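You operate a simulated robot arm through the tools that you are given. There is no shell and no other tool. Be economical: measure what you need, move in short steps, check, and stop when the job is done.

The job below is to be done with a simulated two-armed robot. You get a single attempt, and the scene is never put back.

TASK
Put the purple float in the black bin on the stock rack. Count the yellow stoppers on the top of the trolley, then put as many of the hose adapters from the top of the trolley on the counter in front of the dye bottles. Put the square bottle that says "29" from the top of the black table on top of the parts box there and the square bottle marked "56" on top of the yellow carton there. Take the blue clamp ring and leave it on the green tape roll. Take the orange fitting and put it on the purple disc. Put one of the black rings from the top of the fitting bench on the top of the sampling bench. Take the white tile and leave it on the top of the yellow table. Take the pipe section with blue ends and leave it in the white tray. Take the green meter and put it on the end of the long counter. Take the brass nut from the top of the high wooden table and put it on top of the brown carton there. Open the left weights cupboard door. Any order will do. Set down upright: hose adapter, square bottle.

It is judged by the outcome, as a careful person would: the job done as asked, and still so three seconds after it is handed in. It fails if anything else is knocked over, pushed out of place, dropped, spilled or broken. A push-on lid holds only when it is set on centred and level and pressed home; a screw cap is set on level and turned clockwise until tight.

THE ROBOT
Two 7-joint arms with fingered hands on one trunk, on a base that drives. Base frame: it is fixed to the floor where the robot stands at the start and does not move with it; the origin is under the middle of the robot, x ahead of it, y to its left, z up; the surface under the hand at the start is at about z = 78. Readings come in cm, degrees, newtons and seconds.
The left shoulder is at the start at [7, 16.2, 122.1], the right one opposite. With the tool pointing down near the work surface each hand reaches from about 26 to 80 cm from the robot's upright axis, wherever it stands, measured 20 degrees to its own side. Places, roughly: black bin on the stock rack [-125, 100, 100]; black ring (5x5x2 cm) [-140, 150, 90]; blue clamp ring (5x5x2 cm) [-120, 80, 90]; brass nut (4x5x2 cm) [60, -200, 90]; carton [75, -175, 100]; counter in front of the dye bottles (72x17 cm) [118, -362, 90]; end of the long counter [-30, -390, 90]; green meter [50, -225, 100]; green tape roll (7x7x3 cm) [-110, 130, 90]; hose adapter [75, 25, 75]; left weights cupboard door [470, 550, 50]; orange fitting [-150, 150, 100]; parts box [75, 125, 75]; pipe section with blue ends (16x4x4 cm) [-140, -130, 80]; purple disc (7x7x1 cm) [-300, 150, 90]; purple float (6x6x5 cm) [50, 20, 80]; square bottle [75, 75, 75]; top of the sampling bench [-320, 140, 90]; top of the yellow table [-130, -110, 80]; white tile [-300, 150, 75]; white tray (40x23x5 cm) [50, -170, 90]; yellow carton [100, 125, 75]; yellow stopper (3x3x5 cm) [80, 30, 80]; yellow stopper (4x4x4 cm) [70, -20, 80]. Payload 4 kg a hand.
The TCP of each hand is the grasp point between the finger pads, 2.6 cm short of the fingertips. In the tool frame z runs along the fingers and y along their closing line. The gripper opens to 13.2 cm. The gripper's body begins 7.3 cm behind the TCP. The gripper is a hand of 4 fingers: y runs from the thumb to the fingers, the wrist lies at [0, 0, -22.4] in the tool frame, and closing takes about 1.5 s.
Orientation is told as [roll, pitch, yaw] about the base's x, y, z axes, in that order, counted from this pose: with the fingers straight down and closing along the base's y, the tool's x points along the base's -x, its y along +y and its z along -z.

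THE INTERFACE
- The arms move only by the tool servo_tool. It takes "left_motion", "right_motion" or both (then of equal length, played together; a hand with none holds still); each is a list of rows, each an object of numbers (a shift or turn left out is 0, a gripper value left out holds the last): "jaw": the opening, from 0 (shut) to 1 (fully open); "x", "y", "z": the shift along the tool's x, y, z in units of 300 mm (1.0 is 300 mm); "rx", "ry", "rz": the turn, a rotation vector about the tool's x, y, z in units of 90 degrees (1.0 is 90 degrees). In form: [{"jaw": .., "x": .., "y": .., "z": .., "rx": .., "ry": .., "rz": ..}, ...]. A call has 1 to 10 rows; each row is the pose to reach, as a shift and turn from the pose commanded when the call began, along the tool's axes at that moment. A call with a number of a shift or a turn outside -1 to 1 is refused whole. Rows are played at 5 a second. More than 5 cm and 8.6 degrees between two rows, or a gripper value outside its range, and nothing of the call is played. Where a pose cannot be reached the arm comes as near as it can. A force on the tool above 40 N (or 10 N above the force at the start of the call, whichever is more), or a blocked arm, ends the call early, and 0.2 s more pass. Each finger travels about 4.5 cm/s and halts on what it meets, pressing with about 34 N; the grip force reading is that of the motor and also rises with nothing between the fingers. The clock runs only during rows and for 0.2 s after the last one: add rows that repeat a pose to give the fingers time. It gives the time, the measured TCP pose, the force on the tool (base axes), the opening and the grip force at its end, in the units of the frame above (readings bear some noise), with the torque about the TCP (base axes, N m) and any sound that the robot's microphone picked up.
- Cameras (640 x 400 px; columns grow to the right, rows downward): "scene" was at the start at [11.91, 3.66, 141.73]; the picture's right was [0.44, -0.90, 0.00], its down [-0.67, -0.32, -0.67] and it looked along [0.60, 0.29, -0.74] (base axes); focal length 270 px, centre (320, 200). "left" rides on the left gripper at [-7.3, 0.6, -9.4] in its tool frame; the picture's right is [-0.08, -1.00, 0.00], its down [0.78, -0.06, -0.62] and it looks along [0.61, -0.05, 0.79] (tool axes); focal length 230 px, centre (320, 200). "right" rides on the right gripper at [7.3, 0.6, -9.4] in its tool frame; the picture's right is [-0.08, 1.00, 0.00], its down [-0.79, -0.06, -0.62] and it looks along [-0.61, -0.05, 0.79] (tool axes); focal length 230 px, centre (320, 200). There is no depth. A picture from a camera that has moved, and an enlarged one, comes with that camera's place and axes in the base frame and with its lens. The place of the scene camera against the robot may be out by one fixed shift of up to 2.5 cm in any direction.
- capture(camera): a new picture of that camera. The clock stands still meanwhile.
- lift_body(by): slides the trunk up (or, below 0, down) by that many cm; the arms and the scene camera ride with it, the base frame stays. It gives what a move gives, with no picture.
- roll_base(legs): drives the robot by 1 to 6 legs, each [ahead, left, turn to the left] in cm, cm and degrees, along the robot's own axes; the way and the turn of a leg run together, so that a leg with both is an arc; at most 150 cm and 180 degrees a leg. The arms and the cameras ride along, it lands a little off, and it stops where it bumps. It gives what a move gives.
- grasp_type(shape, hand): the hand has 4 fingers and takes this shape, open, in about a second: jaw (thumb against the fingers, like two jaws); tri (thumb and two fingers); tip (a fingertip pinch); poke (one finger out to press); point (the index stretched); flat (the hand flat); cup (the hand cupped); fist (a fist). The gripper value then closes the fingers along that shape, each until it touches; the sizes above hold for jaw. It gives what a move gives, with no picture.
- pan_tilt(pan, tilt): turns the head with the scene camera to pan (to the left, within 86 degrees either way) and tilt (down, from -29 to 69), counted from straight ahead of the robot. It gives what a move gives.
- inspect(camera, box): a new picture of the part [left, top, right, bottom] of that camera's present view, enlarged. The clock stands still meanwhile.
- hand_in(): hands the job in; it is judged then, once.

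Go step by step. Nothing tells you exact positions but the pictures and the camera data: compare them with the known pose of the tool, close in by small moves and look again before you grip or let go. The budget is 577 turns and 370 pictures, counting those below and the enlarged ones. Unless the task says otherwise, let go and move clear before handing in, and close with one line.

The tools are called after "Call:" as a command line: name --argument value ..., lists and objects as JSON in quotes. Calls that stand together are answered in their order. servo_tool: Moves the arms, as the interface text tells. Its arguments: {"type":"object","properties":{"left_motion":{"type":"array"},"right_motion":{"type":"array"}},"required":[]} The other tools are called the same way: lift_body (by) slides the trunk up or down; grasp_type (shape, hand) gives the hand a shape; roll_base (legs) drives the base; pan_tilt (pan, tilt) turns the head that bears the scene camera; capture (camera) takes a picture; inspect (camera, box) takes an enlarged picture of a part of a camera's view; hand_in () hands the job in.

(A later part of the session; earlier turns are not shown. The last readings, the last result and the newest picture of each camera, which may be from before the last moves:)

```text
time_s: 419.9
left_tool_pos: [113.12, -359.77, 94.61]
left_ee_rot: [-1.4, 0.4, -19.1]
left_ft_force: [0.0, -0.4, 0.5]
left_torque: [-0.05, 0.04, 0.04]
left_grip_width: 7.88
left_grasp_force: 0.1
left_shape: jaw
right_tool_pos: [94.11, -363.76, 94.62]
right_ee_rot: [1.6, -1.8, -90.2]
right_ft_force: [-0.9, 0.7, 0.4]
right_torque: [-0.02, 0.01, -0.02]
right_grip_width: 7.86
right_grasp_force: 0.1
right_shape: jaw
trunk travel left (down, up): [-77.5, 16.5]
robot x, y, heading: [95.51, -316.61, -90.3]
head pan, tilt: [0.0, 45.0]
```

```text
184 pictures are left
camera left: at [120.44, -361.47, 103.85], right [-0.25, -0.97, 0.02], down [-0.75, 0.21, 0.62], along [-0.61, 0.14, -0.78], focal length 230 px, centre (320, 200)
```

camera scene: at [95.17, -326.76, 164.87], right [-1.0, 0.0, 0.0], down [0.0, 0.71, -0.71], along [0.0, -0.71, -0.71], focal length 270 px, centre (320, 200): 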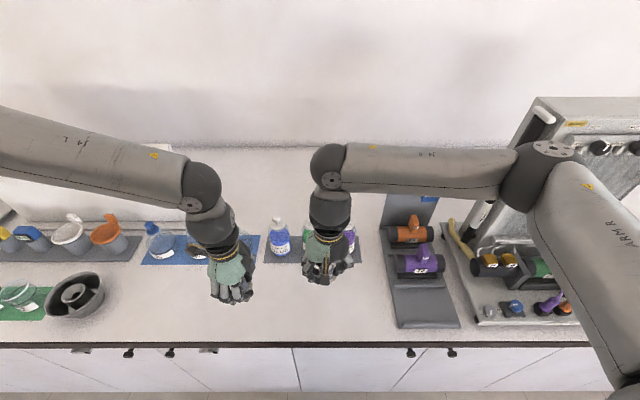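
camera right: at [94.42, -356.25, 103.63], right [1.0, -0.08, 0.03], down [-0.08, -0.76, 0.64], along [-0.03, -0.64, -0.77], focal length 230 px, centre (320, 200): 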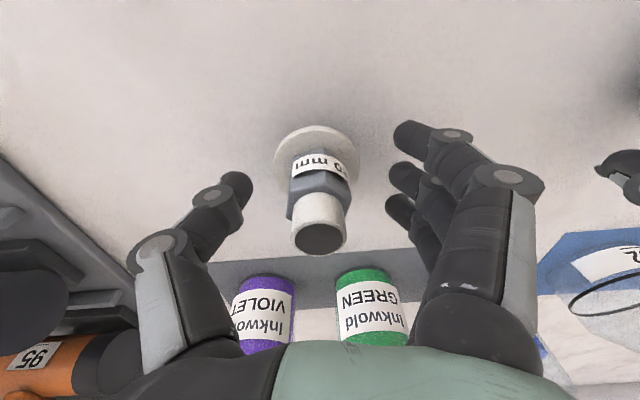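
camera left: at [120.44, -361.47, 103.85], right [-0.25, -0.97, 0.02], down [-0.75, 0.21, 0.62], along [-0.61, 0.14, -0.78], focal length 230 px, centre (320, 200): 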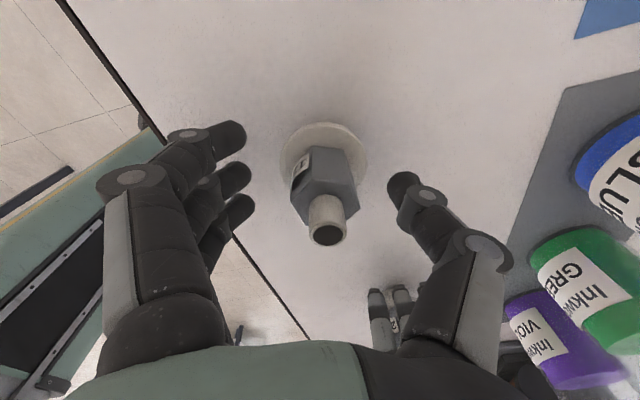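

Call:
lift_body --by 16

Call:
roll_base --legs '[[-34, 0, 0]]'

Call:
inspect --camera "scene" --box '[200, 160, 440, 300]'

Call:
roll_base --legs '[[0, 52, 0], [0, 0, -90], [0, -148, 0], [0, -148, 0], [0, -80, 0]]'

Call:
capture --camera "scene"

```text
time_s: 421.7
left_tool_pos: [113.2, -359.8, 110.57]
left_ee_rot: [-1.5, 0.4, -19.2]
left_ft_force: [-0.9, -0.4, -0.1]
left_torque: [0.0, 0.0, -0.04]
left_grip_width: 7.85
left_grasp_force: 0.0
left_shape: jaw
right_tool_pos: [94.27, -363.88, 110.63]
right_ee_rot: [1.6, -1.9, -90.2]
right_ft_force: [0.4, -1.0, 0.6]
right_torque: [-0.01, 0.01, 0.0]
right_grip_width: 7.86
right_grasp_force: 0.0
right_shape: jaw
trunk travel left (down, up): [-93.5, 0.5]
robot x, y, heading: [95.53, -316.41, -90.0]
head pan, tilt: [0.0, 45.0]
```

```text
time_s: 423.9
left_tool_pos: [113.18, -326.25, 110.47]
left_ee_rot: [-1.3, 0.5, -19.0]
left_ft_force: [0.1, 0.3, 0.0]
left_torque: [0.01, 0.02, 0.02]
left_grip_width: 7.85
left_grasp_force: 0.1
left_shape: jaw
right_tool_pos: [94.23, -330.19, 110.47]
right_ee_rot: [1.6, -1.7, -90.2]
right_ft_force: [-0.1, 0.1, -0.2]
right_torque: [0.04, 0.0, 0.02]
right_grip_width: 7.86
right_grasp_force: 0.1
right_shape: jaw
trunk travel left (down, up): [-93.5, 0.5]
robot x, y, heading: [95.42, -283.07, -90.3]
head pan, tilt: [0.0, 45.0]
```

```text
2.67 times, centred on (320, 230) of scene
camera zoom: at [95.21, -296.05, 165.58], right [-1.0, 0.0, 0.0], down [0.0, 0.71, -0.71], along [0.0, -0.71, -0.71], focal length 720 px, centre (320, 120)
```

zoom: 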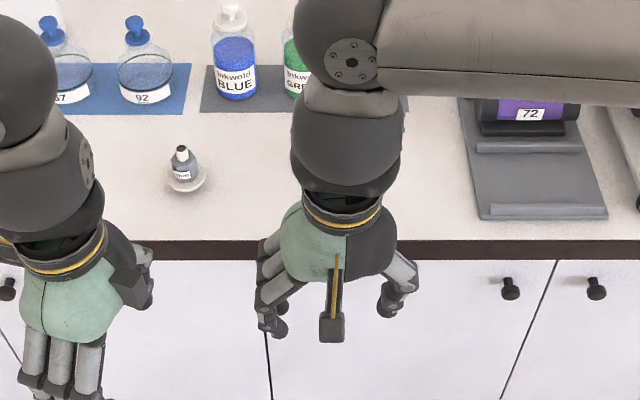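

```text
time_s: 448.5
left_tool_pos: [100.87, 76.14, 110.48]
left_ee_rot: [-1.4, 0.6, -108.6]
left_ft_force: [1.1, -0.8, -0.3]
left_torque: [0.0, 0.0, -0.01]
left_grip_width: 7.88
left_grasp_force: 0.1
left_shape: jaw
right_tool_pos: [96.74, 95.12, 110.64]
right_ee_rot: [1.5, -1.9, -179.9]
right_ft_force: [0.3, 0.0, 0.1]
right_torque: [0.0, 0.0, 0.03]
right_grip_width: 7.84
right_grasp_force: 0.0
right_shape: jaw
trunk travel left (down, up): [-93.5, 0.5]
robot x, y, heading: [143.92, 94.09, -180.0]
head pan, tilt: [0.0, 45.0]
```

```text
182 pictures are left
camera scene: at [130.59, 94.26, 165.61], right [-0.01, 1.0, 0.0], down [0.71, 0.0, -0.71], along [-0.71, 0.0, -0.71], focal length 270 px, centre (320, 200)
```

scene: 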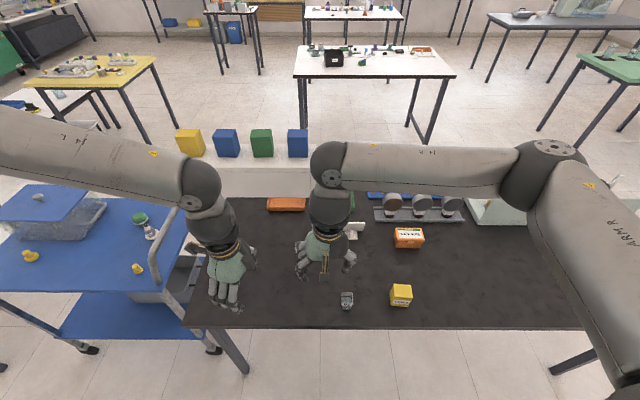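

Call:
servo_tool --right_motion '[{"z": -0.15}, {"z": -0.3}, {"z": -0.45}, {"z": -0.55, "y": -0.1}, {"z": -0.55, "y": -0.25}, {"z": -0.55, "y": -0.4}, {"z": -0.55, "y": -0.55}, {"z": -0.55, "y": -0.7}]' --left_motion '[{"z": -0.15}, {"z": -0.3}, {"z": -0.45}, {"z": -0.6}, {"z": -0.75}, {"z": -0.9}, {"z": -0.9}, {"z": -0.9}]'

Call:
capture --camera "scene"

Call:
inspect --camera "scene" --box '[180, 150, 460, 340]'

```text
time_s: 450.3
left_tool_pos: [101.46, 76.07, 137.49]
left_ee_rot: [-1.4, 0.2, -108.7]
left_ft_force: [0.3, 0.6, 0.0]
left_torque: [-0.06, -0.06, 0.01]
left_grip_width: 7.87
left_grasp_force: 0.0
left_shape: jaw
right_tool_pos: [97.37, 116.88, 126.41]
right_ee_rot: [1.8, -2.0, -179.8]
right_ft_force: [-0.7, 0.1, 0.0]
right_torque: [-0.01, 0.0, 0.01]
right_grip_width: 7.86
right_grasp_force: 0.1
right_shape: jaw
trunk travel left (down, up): [-93.5, 0.5]
robot x, y, heading: [144.05, 94.59, -179.8]
head pan, tilt: [0.0, 45.0]
```

```text
181 pictures are left
camera scene: at [130.67, 94.71, 165.62], right [-0.01, 1.0, 0.0], down [0.71, 0.0, -0.71], along [-0.71, -0.01, -0.71], focal length 270 px, centre (320, 200)
```

scene: 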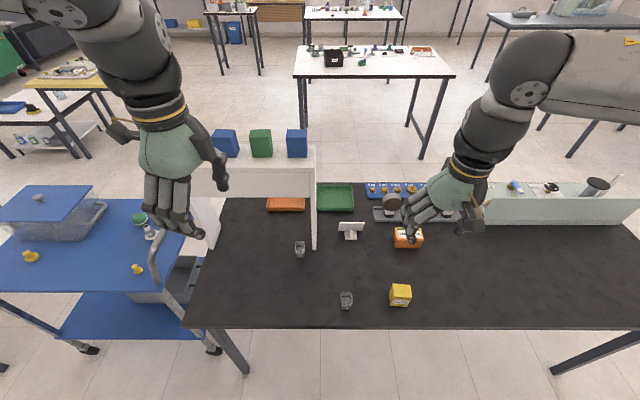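

```text
2.11 times, centred on (320, 245) of scene
camera zoom: at [130.67, 94.71, 165.62], right [-0.01, 1.0, 0.0], down [0.71, 0.0, -0.71], along [-0.71, -0.01, -0.71], focal length 568 px, centre (320, 105)
```

zoom: 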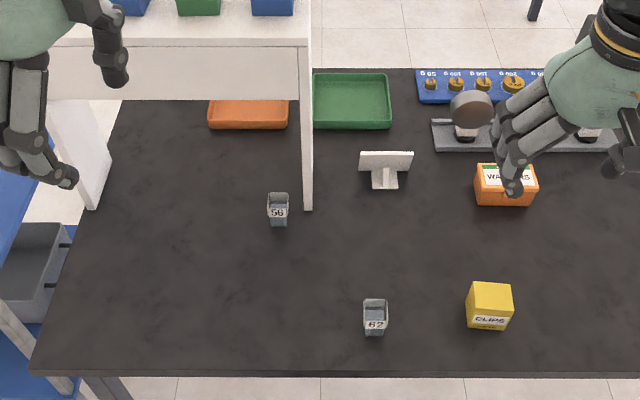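

Bottle 56 stands just before the stand's leg at about (72, 86); the yellow carton is near (90, 121) and the orange parts box near (65, 129). I drive in and bring the right hand, tilted back a little, over bottle 56.

Call:
roll_base --legs '[[25, 0, 0]]'

Call:
servo_tool --right_motion '[{"y": 0.1, "x": 0.08}, {"y": 0.22, "x": 0.12, "ry": -0.05}, {"y": 0.35, "x": 0.12, "ry": -0.1}, {"y": 0.48, "x": 0.12, "ry": -0.15}, {"y": 0.61, "x": 0.12, "ry": -0.2}, {"y": 0.74, "x": 0.12, "ry": -0.2}, {"y": 0.87, "x": 0.12, "ry": -0.2}, {"y": 0.98, "x": 0.12, "ry": -0.2}]'

Call:
capture --camera "right"

Call:
capture --camera "scene"

```text
time_s: 452.2
left_tool_pos: [76.36, 75.74, 137.67]
left_ee_rot: [-1.7, 0.4, -108.7]
left_ft_force: [-0.9, -0.2, -0.1]
left_torque: [-0.02, 0.01, 0.0]
left_grip_width: 7.86
left_grasp_force: 0.1
left_shape: jaw
right_tool_pos: [72.29, 116.48, 126.62]
right_ee_rot: [1.7, -2.1, -179.9]
right_ft_force: [0.6, 0.9, -0.3]
right_torque: [0.02, 0.03, 0.02]
right_grip_width: 7.87
right_grasp_force: 0.1
right_shape: jaw
trunk travel left (down, up): [-93.5, 0.5]
robot x, y, heading: [118.67, 94.62, -179.8]
head pan, tilt: [0.0, 45.0]
```

```text
time_s: 454.0
left_tool_pos: [76.14, 75.67, 137.56]
left_ee_rot: [-1.4, 0.5, -108.9]
left_ft_force: [-0.2, 0.4, 0.3]
left_torque: [-0.01, 0.0, 0.01]
left_grip_width: 7.85
left_grasp_force: 0.1
left_shape: jaw
right_tool_pos: [75.59, 86.88, 127.01]
right_ee_rot: [1.6, -19.9, 179.6]
right_ft_force: [0.1, 0.1, 0.6]
right_torque: [0.01, 0.04, -0.03]
right_grip_width: 7.87
right_grasp_force: 0.0
right_shape: jaw
trunk travel left (down, up): [-93.5, 0.5]
robot x, y, heading: [118.8, 94.41, -179.8]
head pan, tilt: [0.0, 45.0]
```

```text
179 pictures are left
camera right: at [85.6, 86.45, 133.39], right [-0.07, -1.0, 0.05], down [-0.53, 0.08, 0.85], along [-0.85, 0.03, -0.53], focal length 230 px, centre (320, 200)
```

right: 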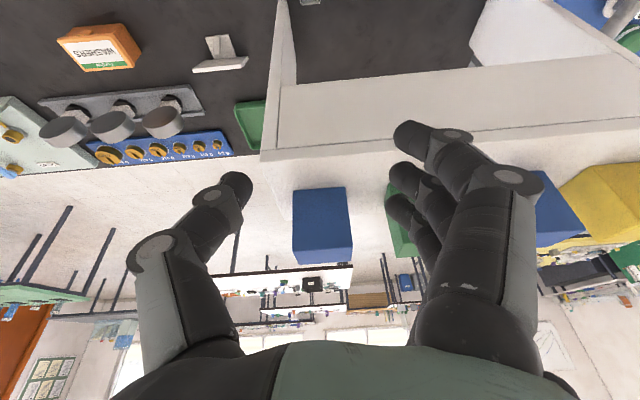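

```text
178 pictures are left
camera scene: at [105.39, 94.01, 165.62], right [0.0, 1.0, 0.0], down [0.71, 0.0, -0.71], along [-0.71, 0.0, -0.71], focal length 270 px, centre (320, 200)
```

scene: 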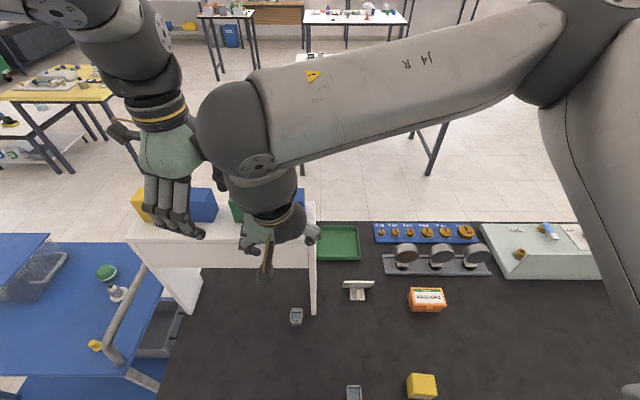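

Call:
servo_tool --left_motion '[{"x": 0.016, "y": 0.13}, {"x": 0.032, "y": 0.26}, {"x": 0.048, "y": 0.39}, {"x": 0.064, "y": 0.52}, {"x": 0.08, "y": 0.64}]'

Call:
lift_body --by -25

Call:
capture --camera "right"

```text
time_s: 455.2
left_tool_pos: [87.63, 73.47, 137.27]
left_ee_rot: [-1.4, 0.5, -108.7]
left_ft_force: [0.1, 0.5, 0.4]
left_torque: [-0.03, 0.02, 0.0]
left_grip_width: 7.87
left_grasp_force: 0.1
left_shape: jaw
left hand out of reach, approached as far as the arm can: row 4, 5
right_tool_pos: [75.69, 87.15, 127.18]
right_ee_rot: [1.7, -19.9, 179.5]
right_ft_force: [0.4, 0.1, 0.2]
right_torque: [-0.03, -0.02, 0.01]
right_grip_width: 7.89
right_grasp_force: 0.0
right_shape: jaw
trunk travel left (down, up): [-93.5, 0.5]
robot x, y, heading: [118.74, 94.37, -179.7]
head pan, tilt: [0.0, 45.0]
```

```text
time_s: 457.8
left_tool_pos: [87.66, 73.36, 112.29]
left_ee_rot: [-1.5, 0.4, -108.9]
left_ft_force: [-0.3, 0.9, 0.1]
left_torque: [0.02, 0.03, 0.0]
left_grip_width: 7.89
left_grasp_force: 0.1
left_shape: jaw
right_tool_pos: [75.67, 87.16, 101.97]
right_ee_rot: [1.8, -19.9, 179.6]
right_ft_force: [-0.3, -0.5, 0.3]
right_torque: [-0.03, 0.01, 0.06]
right_grip_width: 7.88
right_grasp_force: 0.0
right_shape: jaw
trunk travel left (down, up): [-68.5, 25.5]
robot x, y, heading: [118.46, 94.02, -179.8]
head pan, tilt: [0.0, 45.0]
```

```text
177 pictures are left
camera right: at [85.54, 86.71, 108.4], right [-0.07, -1.0, 0.05], down [-0.53, 0.08, 0.84], along [-0.85, 0.03, -0.53], focal length 230 px, centre (320, 200)
```

right: 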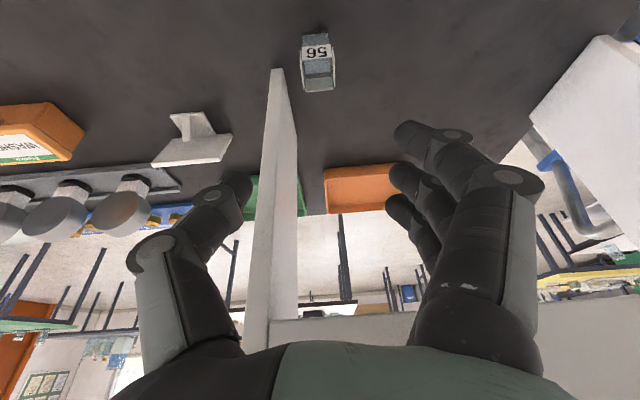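

Call:
lift_body --by -14

Call:
servo_tool --right_motion '[{"x": -0.06, "z": 0.022, "y": 0.02}, {"x": -0.12, "z": 0.044, "y": 0.023}]'

Call:
capture --camera "right"

Call:
capture --camera "scene"

```text
time_s: 459.4
left_tool_pos: [87.67, 73.44, 98.15]
left_ee_rot: [-1.3, 0.3, -108.8]
left_ft_force: [-0.3, 0.2, -0.2]
left_torque: [0.0, 0.03, 0.02]
left_grip_width: 7.89
left_grasp_force: 0.0
left_shape: jaw
right_tool_pos: [75.55, 87.1, 88.13]
right_ee_rot: [1.8, -19.8, 179.6]
right_ft_force: [-0.2, 0.9, 0.4]
right_torque: [-0.02, 0.01, 0.0]
right_grip_width: 7.85
right_grasp_force: 0.0
right_shape: jaw
trunk travel left (down, up): [-54.5, 39.5]
robot x, y, heading: [118.45, 94.12, -180.1]
head pan, tilt: [0.0, 45.0]
```

```text
time_s: 460.0
left_tool_pos: [87.68, 73.36, 98.24]
left_ee_rot: [-1.3, 0.5, -108.9]
left_ft_force: [0.3, -0.3, 0.9]
left_torque: [-0.01, -0.02, 0.0]
left_grip_width: 7.85
left_grasp_force: 0.0
left_shape: jaw
right_tool_pos: [71.58, 86.39, 88.11]
right_ee_rot: [1.7, -19.8, 179.6]
right_ft_force: [0.0, -0.3, 0.1]
right_torque: [0.0, 0.04, 0.01]
right_grip_width: 7.89
right_grasp_force: 0.0
right_shape: jaw
trunk travel left (down, up): [-54.5, 39.5]
robot x, y, heading: [118.79, 94.23, -179.7]
head pan, tilt: [0.0, 45.0]
```

```text
176 pictures are left
camera right: at [81.65, 86.03, 94.38], right [-0.07, -1.0, 0.05], down [-0.53, 0.08, 0.84], along [-0.85, 0.03, -0.53], focal length 230 px, centre (320, 200)
```

right: 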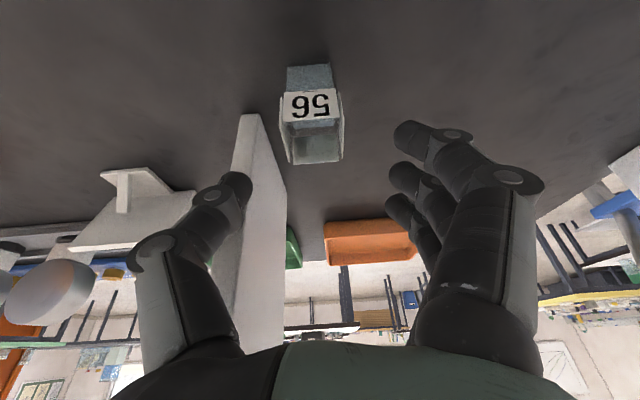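

```text
175 pictures are left
camera scene: at [105.3, 94.32, 126.61], right [0.0, 1.0, 0.0], down [0.71, 0.0, -0.71], along [-0.71, 0.0, -0.71], focal length 270 px, centre (320, 200)
```

scene: 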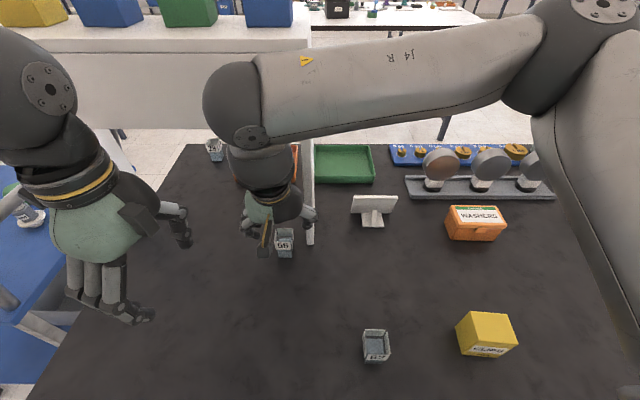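

Call:
lift_body --by -6.5

Call:
capture --camera "right"

```text
time_s: 461.1
left_tool_pos: [87.6, 73.37, 91.72]
left_ee_rot: [-1.4, 0.4, -108.8]
left_ft_force: [0.2, 1.2, 0.5]
left_torque: [-0.05, -0.01, -0.01]
left_grip_width: 7.85
left_grasp_force: 0.0
left_shape: jaw
right_tool_pos: [71.79, 86.47, 81.55]
right_ee_rot: [1.7, -19.9, 179.6]
right_ft_force: [-0.2, 0.2, 0.3]
right_torque: [0.0, 0.0, -0.01]
right_grip_width: 7.89
right_grasp_force: 0.0
right_shape: jaw
trunk travel left (down, up): [-48.0, 46.0]
robot x, y, heading: [118.87, 93.98, -179.8]
head pan, tilt: [0.0, 45.0]
```

```text
174 pictures are left
camera right: at [81.71, 86.01, 87.92], right [-0.07, -1.0, 0.05], down [-0.53, 0.08, 0.84], along [-0.85, 0.03, -0.53], focal length 230 px, centre (320, 200)
```

right: 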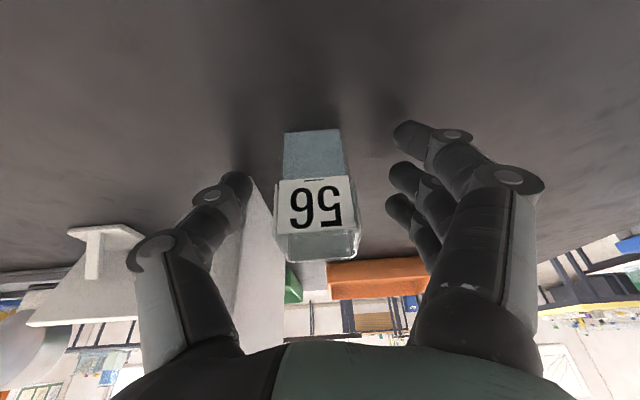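

Call:
servo_tool --right_motion '[{"jaw": 0.5}, {"jaw": 0.4}, {"jaw": 0.3}, {"jaw": 0.2}, {"jaw": 0.1}, {"jaw": 0.1}, {"jaw": 0.1}]'

Call:
lift_body --by 6

Call:
capture --camera "right"

```text
time_s: 462.7
left_tool_pos: [87.73, 73.22, 91.9]
left_ee_rot: [-1.3, 0.3, -108.8]
left_ft_force: [-0.4, 0.5, 0.3]
left_torque: [0.0, 0.01, 0.01]
left_grip_width: 7.89
left_grasp_force: 0.2
left_shape: jaw
right_tool_pos: [71.67, 86.55, 81.74]
right_ee_rot: [1.7, -19.9, 179.6]
right_ft_force: [0.4, 0.1, 3.7]
right_torque: [0.11, -0.1, -0.02]
right_grip_width: 2.04
right_grasp_force: 34.3
right_shape: jaw
trunk travel left (down, up): [-48.0, 46.0]
robot x, y, heading: [119.01, 94.41, -179.8]
head pan, tilt: [0.0, 45.0]
```

```text
time_s: 463.7
left_tool_pos: [87.68, 73.31, 97.76]
left_ee_rot: [-1.4, 0.5, -108.8]
left_ft_force: [0.5, -0.3, -0.9]
left_torque: [0.02, -0.02, -0.02]
left_grip_width: 7.86
left_grasp_force: 0.0
left_shape: jaw
right_tool_pos: [71.72, 86.35, 87.71]
right_ee_rot: [1.7, -19.9, 179.6]
right_ft_force: [0.1, -0.9, 0.2]
right_torque: [0.0, 0.0, -0.01]
right_grip_width: 2.01
right_grasp_force: 33.9
right_shape: jaw
trunk travel left (down, up): [-54.0, 40.0]
robot x, y, heading: [118.5, 93.98, -179.8]
head pan, tilt: [0.0, 45.0]
```

```text
173 pictures are left
camera right: at [81.68, 86.0, 93.89], right [-0.07, -1.0, 0.05], down [-0.53, 0.08, 0.84], along [-0.85, 0.03, -0.53], focal length 230 px, centre (320, 200)
```

right: 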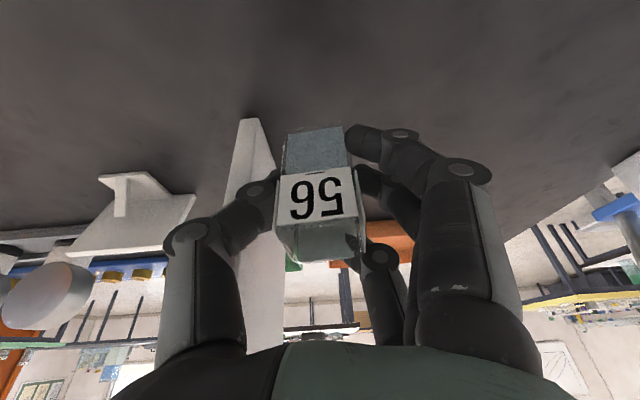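

Call:
lift_body --by 12

Call:
roll_base --legs '[[-18, 0, 0], [0, -34.5, 0]]'

Call:
capture --camera "right"

Call:
capture --camera "scene"

```text
time_s: 465.2
left_tool_pos: [87.59, 73.34, 109.79]
left_ee_rot: [-1.4, 0.5, -108.8]
left_ft_force: [-1.0, 0.4, 0.0]
left_torque: [0.0, 0.0, -0.03]
left_grip_width: 7.88
left_grasp_force: 0.0
left_shape: jaw
right_tool_pos: [71.7, 86.39, 99.58]
right_ee_rot: [1.7, -19.9, 179.6]
right_ft_force: [0.6, -0.4, -0.1]
right_torque: [-0.02, 0.0, 0.02]
right_grip_width: 2.02
right_grasp_force: 33.7
right_shape: jaw
trunk travel left (down, up): [-66.0, 28.0]
robot x, y, heading: [118.54, 93.95, -179.7]
head pan, tilt: [0.0, 45.0]
```

```text
time_s: 468.5
left_tool_pos: [105.78, 107.89, 109.71]
left_ee_rot: [-1.5, 0.5, -108.7]
left_ft_force: [0.4, -0.3, 0.5]
left_torque: [-0.01, 0.01, -0.03]
left_grip_width: 7.89
left_grasp_force: 0.1
left_shape: jaw
right_tool_pos: [89.75, 121.0, 99.65]
right_ee_rot: [1.7, -19.9, 179.7]
right_ft_force: [0.5, -0.2, -0.3]
right_torque: [-0.02, 0.0, 0.01]
right_grip_width: 2.05
right_grasp_force: 34.2
right_shape: jaw
trunk travel left (down, up): [-66.0, 28.0]
robot x, y, heading: [136.89, 128.73, -180.0]
head pan, tilt: [0.0, 45.0]
```

```text
172 pictures are left
camera right: at [99.74, 120.52, 105.89], right [-0.07, -1.0, 0.05], down [-0.53, 0.08, 0.84], along [-0.85, 0.03, -0.53], focal length 230 px, centre (320, 200)
```

right: 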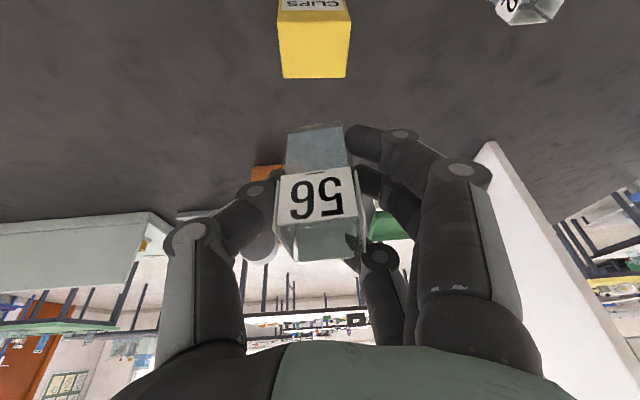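

```text
171 pictures are left
camera scene: at [123.36, 128.84, 138.11], right [-0.01, 1.0, 0.0], down [0.71, 0.0, -0.71], along [-0.71, 0.0, -0.71], focal length 270 px, centre (320, 200)
```

scene: 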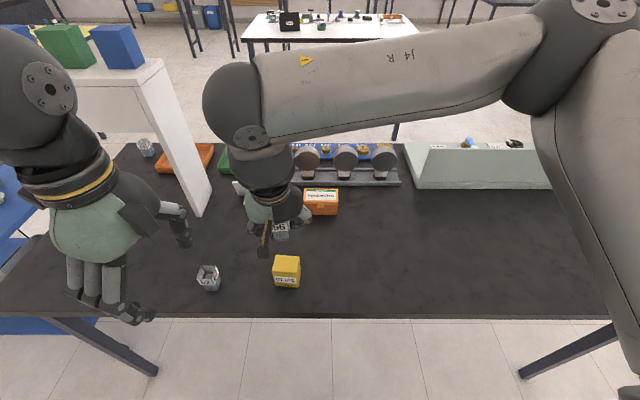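

Call:
servo_tool --right_motion '[{"x": -0.033, "z": 0.012, "y": 0.007}, {"x": -0.033, "z": 0.012, "y": 0.007}]'

Call:
lift_body --by -10

Call:
capture --camera "right"

Call:
inspect --camera "scene" --box '[200, 160, 360, 280]'

```text
time_s: 469.1
left_tool_pos: [105.75, 107.95, 109.75]
left_ee_rot: [-1.4, 0.4, -108.7]
left_ft_force: [-0.1, -0.5, 0.1]
left_torque: [-0.02, 0.0, -0.01]
left_grip_width: 7.87
left_grasp_force: 0.0
left_shape: jaw
right_tool_pos: [88.75, 120.77, 99.55]
right_ee_rot: [1.7, -19.8, 179.7]
right_ft_force: [-0.2, 0.3, -1.7]
right_torque: [0.01, 0.01, -0.02]
right_grip_width: 2.02
right_grasp_force: 34.2
right_shape: jaw
trunk travel left (down, up): [-66.0, 28.0]
robot x, y, heading: [137.13, 128.38, -179.7]
head pan, tilt: [0.0, 45.0]
```

```text
time_s: 470.5
left_tool_pos: [105.72, 108.04, 99.74]
left_ee_rot: [-1.3, 0.3, -108.8]
left_ft_force: [0.3, 0.1, -0.2]
left_torque: [0.04, -0.01, 0.04]
left_grip_width: 7.88
left_grasp_force: 0.1
left_shape: jaw
right_tool_pos: [88.67, 120.82, 89.65]
right_ee_rot: [1.7, -20.0, 179.7]
right_ft_force: [-0.4, -0.7, -0.3]
right_torque: [-0.03, 0.01, 0.0]
right_grip_width: 2.04
right_grasp_force: 34.3
right_shape: jaw
trunk travel left (down, up): [-56.0, 38.0]
robot x, y, heading: [136.49, 128.84, -179.9]
head pan, tilt: [0.0, 45.0]
```

```text
170 pictures are left
camera right: at [98.7, 120.36, 95.91], right [-0.07, -1.0, 0.05], down [-0.53, 0.08, 0.84], along [-0.85, 0.03, -0.53], focal length 230 px, centre (320, 200)
```

right: 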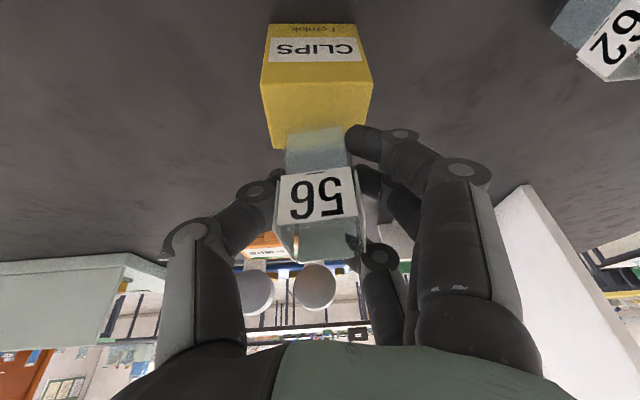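

```text
3.33 times, centred on (280, 220) of scene
camera zoom: at [123.37, 128.9, 128.12], right [-0.01, 1.0, 0.0], down [0.71, 0.0, -0.71], along [-0.71, 0.0, -0.71], focal length 900 px, centre (453, 133)
```

zoom: 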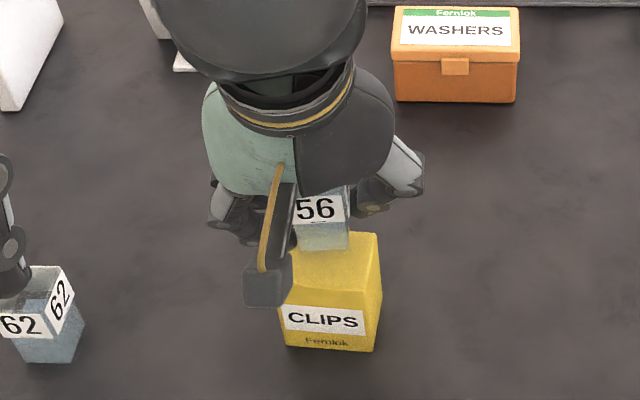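

Call:
servo_tool --right_motion '[{"x": 0.022, "z": -0.008}, {"x": 0.022, "z": -0.008}]'

Call:
lift_body --by -1.5

Call:
capture --camera "right"

Call:
inspect --camera "scene" --box '[240, 180, 320, 240]'

```text
time_s: 471.1
left_tool_pos: [105.77, 107.9, 99.72]
left_ee_rot: [-1.4, 0.4, -108.6]
left_ft_force: [-0.9, 0.1, 0.7]
left_torque: [0.04, -0.01, 0.0]
left_grip_width: 7.85
left_grasp_force: 0.2
left_shape: jaw
right_tool_pos: [89.37, 120.82, 89.59]
right_ee_rot: [1.7, -19.9, 179.7]
right_ft_force: [-0.1, -0.1, -0.8]
right_torque: [0.0, -0.03, 0.01]
right_grip_width: 2.03
right_grasp_force: 33.8
right_shape: jaw
trunk travel left (down, up): [-56.0, 38.0]
robot x, y, heading: [136.97, 128.97, -179.7]
head pan, tilt: [0.0, 45.0]
```

```text
time_s: 471.7
left_tool_pos: [105.82, 107.98, 98.33]
left_ee_rot: [-1.6, 0.4, -108.8]
left_ft_force: [0.6, -0.2, 0.2]
left_torque: [0.01, 0.01, -0.01]
left_grip_width: 7.88
left_grasp_force: 0.1
left_shape: jaw
right_tool_pos: [89.33, 120.64, 88.46]
right_ee_rot: [2.1, -20.4, 179.5]
right_ft_force: [-5.1, 0.0, 33.4]
right_torque: [-0.07, -0.51, -0.07]
right_grip_width: 2.11
right_grasp_force: 33.9
right_shape: jaw
trunk travel left (down, up): [-54.5, 39.5]
robot x, y, heading: [136.85, 128.98, -179.9]
head pan, tilt: [0.0, 45.0]
```

```text
168 pictures are left
camera right: at [99.41, 120.32, 94.7], right [-0.07, -1.0, 0.06], down [-0.52, 0.09, 0.85], along [-0.85, 0.03, -0.53], focal length 230 px, centre (320, 200)
```

right: 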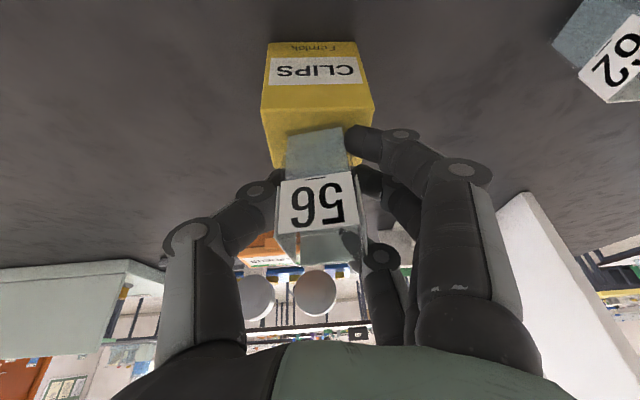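

```text
6.67 times, centred on (280, 210) of scene
camera zoom: at [123.56, 128.94, 126.69], right [-0.01, 1.0, 0.0], down [0.71, 0.0, -0.71], along [-0.71, 0.0, -0.71], focal length 1799 px, centre (587, 133)
```

zoom: 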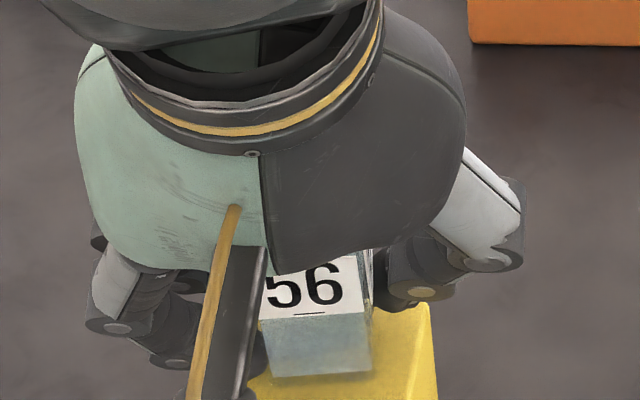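

Call:
lift_body --by 0.6

Call:
servo_tool --right_motion '[{"x": 0.016, "z": -0.006}, {"x": 0.016, "z": -0.006}]'

Call:
lift_body --by -0.4

Call:
capture --camera "right"

```text
time_s: 472.2
left_tool_pos: [105.71, 107.88, 98.94]
left_ee_rot: [-1.4, 0.4, -108.8]
left_ft_force: [0.4, -0.9, 0.7]
left_torque: [0.01, 0.0, -0.02]
left_grip_width: 7.89
left_grasp_force: 0.1
left_shape: jaw
right_tool_pos: [89.61, 120.84, 88.65]
right_ee_rot: [1.6, -19.8, 179.6]
right_ft_force: [-1.5, -1.2, 10.2]
right_torque: [-0.08, -0.19, -0.01]
right_grip_width: 2.08
right_grasp_force: 34.5
right_shape: jaw
trunk travel left (down, up): [-55.1, 38.9]
robot x, y, heading: [136.67, 129.02, -179.5]
head pan, tilt: [0.0, 45.0]
```

```text
time_s: 472.8
left_tool_pos: [105.72, 107.88, 98.88]
left_ee_rot: [-1.4, 0.3, -108.6]
left_ft_force: [-0.1, 0.3, 0.4]
left_torque: [0.02, 0.0, -0.03]
left_grip_width: 7.88
left_grasp_force: 0.1
left_shape: jaw
right_tool_pos: [90.18, 120.75, 88.68]
right_ee_rot: [1.8, -19.9, 179.7]
right_ft_force: [-1.5, -1.0, 7.3]
right_torque: [0.09, -0.07, -0.03]
right_grip_width: 2.1
right_grasp_force: 34.1
right_shape: jaw
trunk travel left (down, up): [-55.1, 38.9]
robot x, y, heading: [136.86, 128.61, -179.5]
head pan, tilt: [0.0, 45.0]
```

```text
time_s: 473.4
left_tool_pos: [105.76, 107.93, 98.56]
left_ee_rot: [-1.5, 0.5, -108.7]
left_ft_force: [-0.3, 0.0, -0.5]
left_torque: [-0.01, -0.01, -0.01]
left_grip_width: 7.87
left_grasp_force: 0.1
left_shape: jaw
right_tool_pos: [89.98, 120.74, 88.63]
right_ee_rot: [1.9, -20.2, 179.6]
right_ft_force: [-2.6, 0.1, 27.5]
right_torque: [0.08, -0.33, -0.08]
right_grip_width: 2.11
right_grasp_force: 33.7
right_shape: jaw
trunk travel left (down, up): [-54.7, 39.3]
robot x, y, heading: [136.53, 128.63, -179.6]
head pan, tilt: [0.0, 45.0]
```

```text
166 pictures are left
camera right: at [99.96, 120.31, 94.78], right [-0.07, -1.0, 0.06], down [-0.52, 0.08, 0.85], along [-0.85, 0.03, -0.53], focal length 230 px, centre (320, 200)
```

right: 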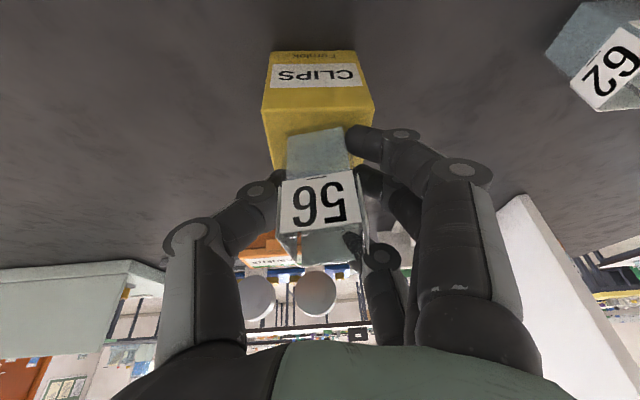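

Call:
lift_body --by 0.3

Call:
servo_tool --right_motion '[{"jaw": 0.2}, {"jaw": 0.25}, {"jaw": 0.3}, {"jaw": 0.4}, {"jaw": 0.5}, {"jaw": 0.6}, {"jaw": 0.6}]'

Call:
capture --camera "right"

```text
time_s: 473.9
left_tool_pos: [105.85, 107.92, 98.8]
left_ee_rot: [-1.3, 0.4, -108.8]
left_ft_force: [0.0, -0.4, -1.0]
left_torque: [-0.03, 0.01, -0.01]
left_grip_width: 7.88
left_grasp_force: 0.0
left_shape: jaw
right_tool_pos: [89.95, 120.74, 88.69]
right_ee_rot: [1.7, -19.8, 179.6]
right_ft_force: [-3.0, -1.8, 18.4]
right_torque: [0.0, -0.16, 0.0]
right_grip_width: 2.1
right_grasp_force: 34.2
right_shape: jaw
trunk travel left (down, up): [-55.0, 39.0]
robot x, y, heading: [136.49, 128.5, -179.7]
head pan, tilt: [0.0, 45.0]
```

```text
time_s: 475.5
left_tool_pos: [105.6, 108.0, 98.74]
left_ee_rot: [-1.4, 0.3, -108.8]
left_ft_force: [0.6, 1.0, -0.5]
left_torque: [0.01, 0.0, 0.0]
left_grip_width: 7.85
left_grasp_force: 0.1
left_shape: jaw
right_tool_pos: [89.98, 120.69, 88.6]
right_ee_rot: [1.7, -19.8, 179.7]
right_ft_force: [-0.7, 1.3, 0.2]
right_torque: [-0.01, 0.03, 0.01]
right_grip_width: 7.85
right_grasp_force: 0.0
right_shape: jaw
trunk travel left (down, up): [-55.0, 39.0]
robot x, y, heading: [136.71, 128.63, -179.5]
head pan, tilt: [0.0, 45.0]
```

```text
165 pictures are left
camera right: at [99.9, 120.33, 94.86], right [-0.07, -1.0, 0.05], down [-0.53, 0.08, 0.84], along [-0.85, 0.03, -0.53], focal length 230 px, centre (320, 200)
```

right: 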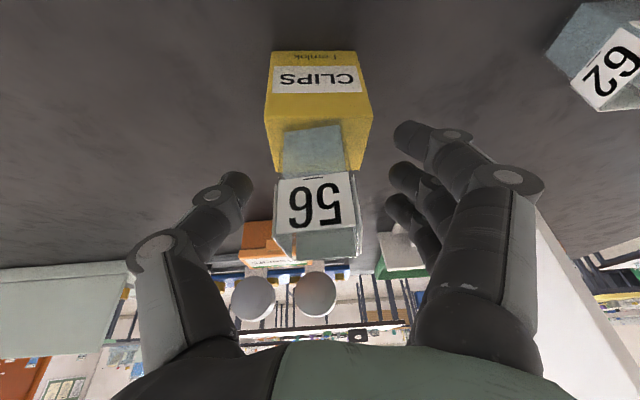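

Call:
lift_body --by 15

Call:
roll_base --legs '[[-12, 0, 0]]'

Call:
capture --camera "scene"

Call:
inspect --camera "scene" --box '[160, 160, 400, 330]'

```text
time_s: 477.2
left_tool_pos: [105.56, 107.98, 113.79]
left_ee_rot: [-1.4, 0.5, -108.6]
left_ft_force: [-0.3, 0.1, 0.2]
left_torque: [0.01, -0.04, -0.01]
left_grip_width: 7.89
left_grasp_force: 0.0
left_shape: jaw
right_tool_pos: [89.96, 120.76, 103.58]
right_ee_rot: [1.7, -19.9, 179.7]
right_ft_force: [-0.3, -0.7, -0.1]
right_torque: [0.01, 0.01, -0.02]
right_grip_width: 7.85
right_grasp_force: 0.1
right_shape: jaw
trunk travel left (down, up): [-70.0, 24.0]
robot x, y, heading: [137.1, 128.59, -179.6]
head pan, tilt: [0.0, 45.0]
```

```text
time_s: 478.5
left_tool_pos: [117.48, 108.02, 113.69]
left_ee_rot: [-1.2, 0.5, -108.7]
left_ft_force: [0.0, 0.0, 0.1]
left_torque: [-0.03, 0.0, -0.02]
left_grip_width: 7.84
left_grasp_force: 0.0
left_shape: jaw
right_tool_pos: [101.75, 120.91, 103.51]
right_ee_rot: [1.7, -19.8, 179.5]
right_ft_force: [0.4, 0.1, 0.1]
right_torque: [-0.02, -0.02, 0.01]
right_grip_width: 7.87
right_grasp_force: 0.1
right_shape: jaw
trunk travel left (down, up): [-70.0, 24.0]
robot x, y, heading: [148.52, 128.92, -179.8]
head pan, tilt: [0.0, 45.0]
```

```text
164 pictures are left
camera scene: at [135.12, 128.96, 142.09], right [-0.01, 1.0, 0.0], down [0.71, 0.0, -0.71], along [-0.71, 0.0, -0.71], focal length 270 px, centre (320, 200)
```

scene: 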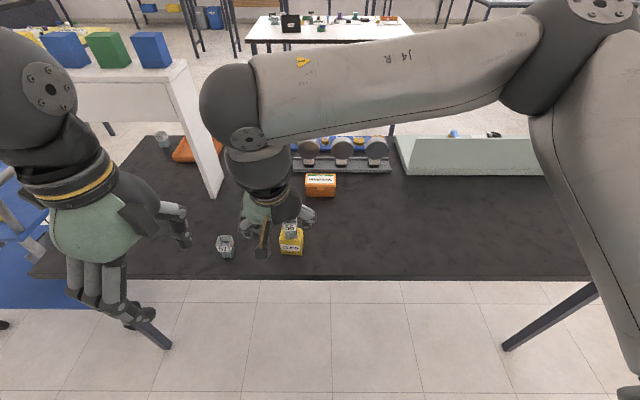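

```text
2.35 times, centred on (280, 245) of scene
camera zoom: at [135.12, 128.96, 142.09], right [-0.01, 1.0, 0.0], down [0.71, 0.0, -0.71], along [-0.71, 0.0, -0.71], focal length 635 px, centre (414, 94)
```

zoom: 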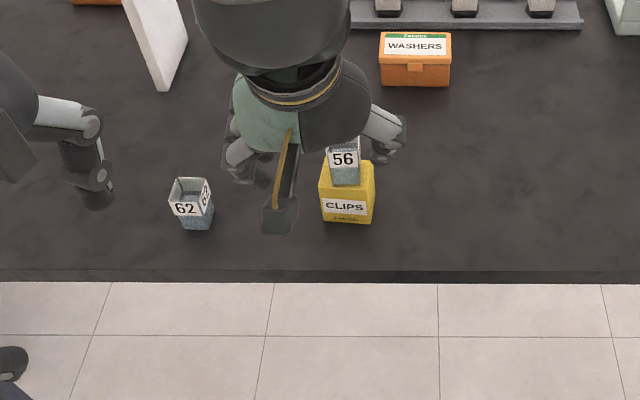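

Bottle 56 stands on the yellow carton. I drive around the table's end to the near side for bottle 29.

Call:
lift_body --by 23

Call:
roll_base --legs '[[0, -130, 0]]'

Call:
capture --camera "scene"

```text
time_s: 480.9
left_tool_pos: [117.56, 108.03, 136.65]
left_ee_rot: [-1.3, 0.5, -108.8]
left_ft_force: [0.2, 0.8, 0.3]
left_torque: [-0.03, 0.02, -0.02]
left_grip_width: 7.87
left_grasp_force: 0.1
left_shape: jaw
right_tool_pos: [101.83, 120.79, 126.54]
right_ee_rot: [1.6, -19.8, 179.5]
right_ft_force: [0.0, 0.0, 0.3]
right_torque: [-0.01, 0.04, 0.06]
right_grip_width: 7.85
right_grasp_force: 0.1
right_shape: jaw
trunk travel left (down, up): [-93.0, 1.0]
robot x, y, heading: [148.77, 128.83, -179.9]
head pan, tilt: [0.0, 45.0]
```

```text
time_s: 487.4
left_tool_pos: [116.61, 237.1, 136.72]
left_ee_rot: [-1.4, 0.5, -108.2]
left_ft_force: [-0.6, 0.4, -0.4]
left_torque: [-0.01, 0.0, 0.01]
left_grip_width: 7.86
left_grasp_force: 0.0
left_shape: jaw
right_tool_pos: [100.61, 249.73, 126.59]
right_ee_rot: [1.7, -19.9, -179.9]
right_ft_force: [0.9, 0.4, -0.7]
right_torque: [0.02, -0.04, 0.02]
right_grip_width: 7.84
right_grasp_force: 0.1
right_shape: jaw
trunk travel left (down, up): [-93.0, 1.0]
robot x, y, heading: [147.39, 257.84, -179.2]
head pan, tilt: [0.0, 45.0]
```

```text
162 pictures are left
camera scene: at [134.07, 258.08, 165.11], right [-0.01, 1.0, 0.0], down [0.71, 0.01, -0.71], along [-0.71, -0.01, -0.71], focal length 270 px, centre (320, 200)
```

scene: 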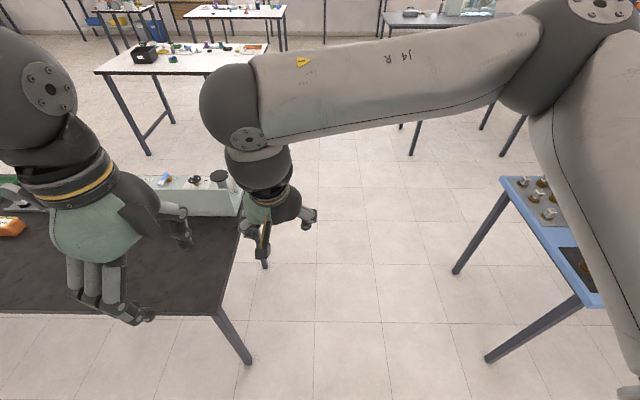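

Call:
roll_base --legs '[[0, -22, -0.8], [148, 0, 0], [30, 0, 0], [0, 0, 90], [0, 0, 90]]'

Call:
roll_base --legs '[[0, -148, 0], [0, -60, 0]]'

Call:
capture --camera "scene"

```text
time_s: 505.4
left_tool_pos: [-1.3, 301.17, 136.66]
left_ee_rot: [-1.3, 0.4, 71.9]
left_ft_force: [0.1, 0.5, -0.1]
left_torque: [0.03, -0.03, 0.0]
left_grip_width: 7.87
left_grasp_force: 0.0
left_shape: jaw
right_tool_pos: [14.54, 288.62, 126.55]
right_ee_rot: [1.7, -19.9, 0.1]
right_ft_force: [-0.2, 0.4, -0.3]
right_torque: [-0.02, 0.01, -0.03]
right_grip_width: 7.86
right_grasp_force: 0.1
right_shape: jaw
trunk travel left (down, up): [-93.0, 1.0]
robot x, y, heading: [-32.3, 280.37, 0.7]
head pan, tilt: [0.0, 45.0]
```

```text
time_s: 515.8
left_tool_pos: [2.06, 92.93, 136.7]
left_ee_rot: [-1.3, 0.4, 72.2]
left_ft_force: [0.9, 0.5, 0.8]
left_torque: [-0.02, -0.01, 0.0]
left_grip_width: 7.84
left_grasp_force: 0.1
left_shape: jaw
right_tool_pos: [17.92, 80.29, 126.47]
right_ee_rot: [1.5, -19.8, 0.5]
right_ft_force: [0.2, 0.2, -0.3]
right_torque: [-0.03, -0.05, 0.01]
right_grip_width: 7.85
right_grasp_force: 0.1
right_shape: jaw
trunk travel left (down, up): [-93.0, 1.0]
robot x, y, heading: [-29.1, 71.19, 1.1]
head pan, tilt: [0.0, 45.0]
```

```text
161 pictures are left
camera scene: at [-15.77, 72.11, 165.11], right [0.02, -1.0, 0.0], down [-0.71, -0.01, -0.71], along [0.71, 0.01, -0.71], focal length 270 px, centre (320, 200)
```

scene: 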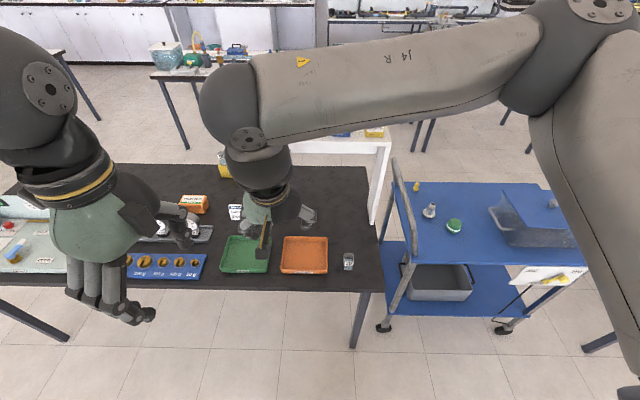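

Call:
servo_tool --right_motion '[{"ry": 0.06}, {"ry": 0.12}, {"ry": 0.18}, {"ry": 0.215}]'

Call:
roll_base --legs '[[0, -16, -1.1], [22, 0, 0]]'

Call:
capture --camera "right"

```text
time_s: 516.8
left_tool_pos: [2.06, 92.65, 136.77]
left_ee_rot: [-1.3, 0.5, 72.2]
left_ft_force: [-0.4, -0.5, 0.1]
left_torque: [0.02, 0.01, -0.01]
left_grip_width: 7.85
left_grasp_force: 0.1
left_shape: jaw
right_tool_pos: [17.94, 80.18, 126.64]
right_ee_rot: [1.7, -0.4, 1.1]
right_ft_force: [0.1, 0.9, 0.6]
right_torque: [0.01, -0.03, -0.02]
right_grip_width: 7.85
right_grasp_force: 0.0
right_shape: jaw
trunk travel left (down, up): [-93.0, 1.0]
robot x, y, heading: [-28.6, 71.52, 1.0]
head pan, tilt: [0.0, 45.0]
```

```text
time_s: 519.5
left_tool_pos: [24.14, 76.21, 136.82]
left_ee_rot: [-1.5, 0.3, 71.0]
left_ft_force: [0.1, 1.1, 0.2]
left_torque: [-0.02, -0.03, -0.05]
left_grip_width: 7.87
left_grasp_force: 0.1
left_shape: jaw
right_tool_pos: [39.89, 63.28, 126.76]
right_ee_rot: [1.6, -0.8, 0.0]
right_ft_force: [-0.9, 0.4, -0.3]
right_torque: [0.01, 0.0, 0.0]
right_grip_width: 7.88
right_grasp_force: 0.1
right_shape: jaw
trunk travel left (down, up): [-93.0, 1.0]
robot x, y, heading: [-6.67, 55.51, 0.2]
head pan, tilt: [0.0, 45.0]
```

```text
160 pictures are left
camera right: at [32.3, 63.5, 135.99], right [0.08, 1.0, 0.03], down [0.78, -0.08, 0.62], along [0.63, -0.03, -0.78], focal length 230 px, centre (320, 200)
```

right: 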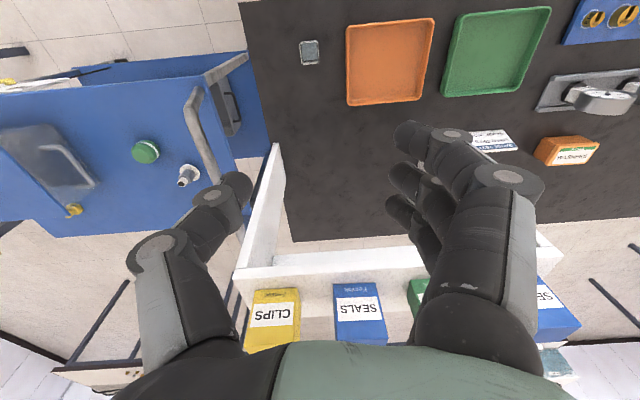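

Call:
servo_tool --right_motion '[{"x": 0.03, "y": -0.01}, {"x": 0.067, "y": -0.027}]'

Call:
lift_body --by -35

Call:
capture --camera "right"

```text
time_s: 520.1
left_tool_pos: [24.25, 76.07, 136.82]
left_ee_rot: [-1.5, 0.3, 71.1]
left_ft_force: [-0.6, 0.0, 0.8]
left_torque: [-0.01, -0.02, -0.02]
left_grip_width: 7.9
left_grasp_force: 0.1
left_shape: jaw
right_tool_pos: [37.98, 62.33, 126.71]
right_ee_rot: [1.6, -0.6, 0.0]
right_ft_force: [-0.5, 0.5, 0.3]
right_torque: [0.0, -0.05, -0.01]
right_grip_width: 7.87
right_grasp_force: 0.1
right_shape: jaw
trunk travel left (down, up): [-93.0, 1.0]
robot x, y, heading: [-6.3, 55.06, 0.1]
head pan, tilt: [0.0, 45.0]
```

```text
time_s: 523.5
left_tool_pos: [24.57, 75.97, 101.79]
left_ee_rot: [-1.4, 0.4, 71.0]
left_ft_force: [0.4, -0.6, -0.1]
left_torque: [0.0, -0.02, -0.01]
left_grip_width: 7.86
left_grasp_force: 0.1
left_shape: jaw
right_tool_pos: [38.37, 62.25, 91.49]
right_ee_rot: [1.6, -0.4, 0.0]
right_ft_force: [0.5, -0.2, 0.3]
right_torque: [0.02, -0.01, 0.01]
right_grip_width: 7.87
right_grasp_force: 0.1
right_shape: jaw
trunk travel left (down, up): [-58.0, 36.0]
robot x, y, heading: [-6.26, 55.33, -0.2]
head pan, tilt: [0.0, 45.0]
```

```text
159 pictures are left
camera right: at [30.78, 62.59, 100.78], right [0.08, 1.0, 0.03], down [0.78, -0.08, 0.62], along [0.62, -0.03, -0.78], focal length 230 px, centre (320, 200)
```

right: 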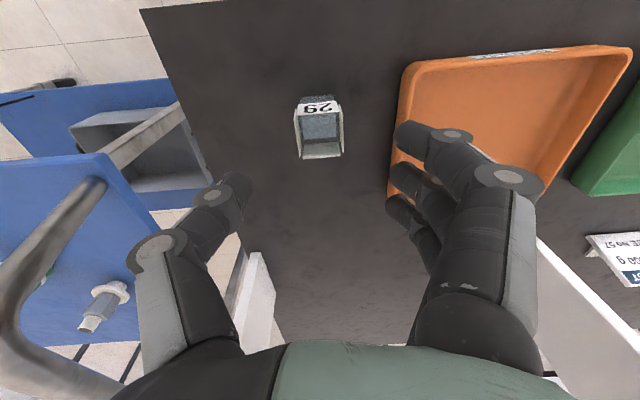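

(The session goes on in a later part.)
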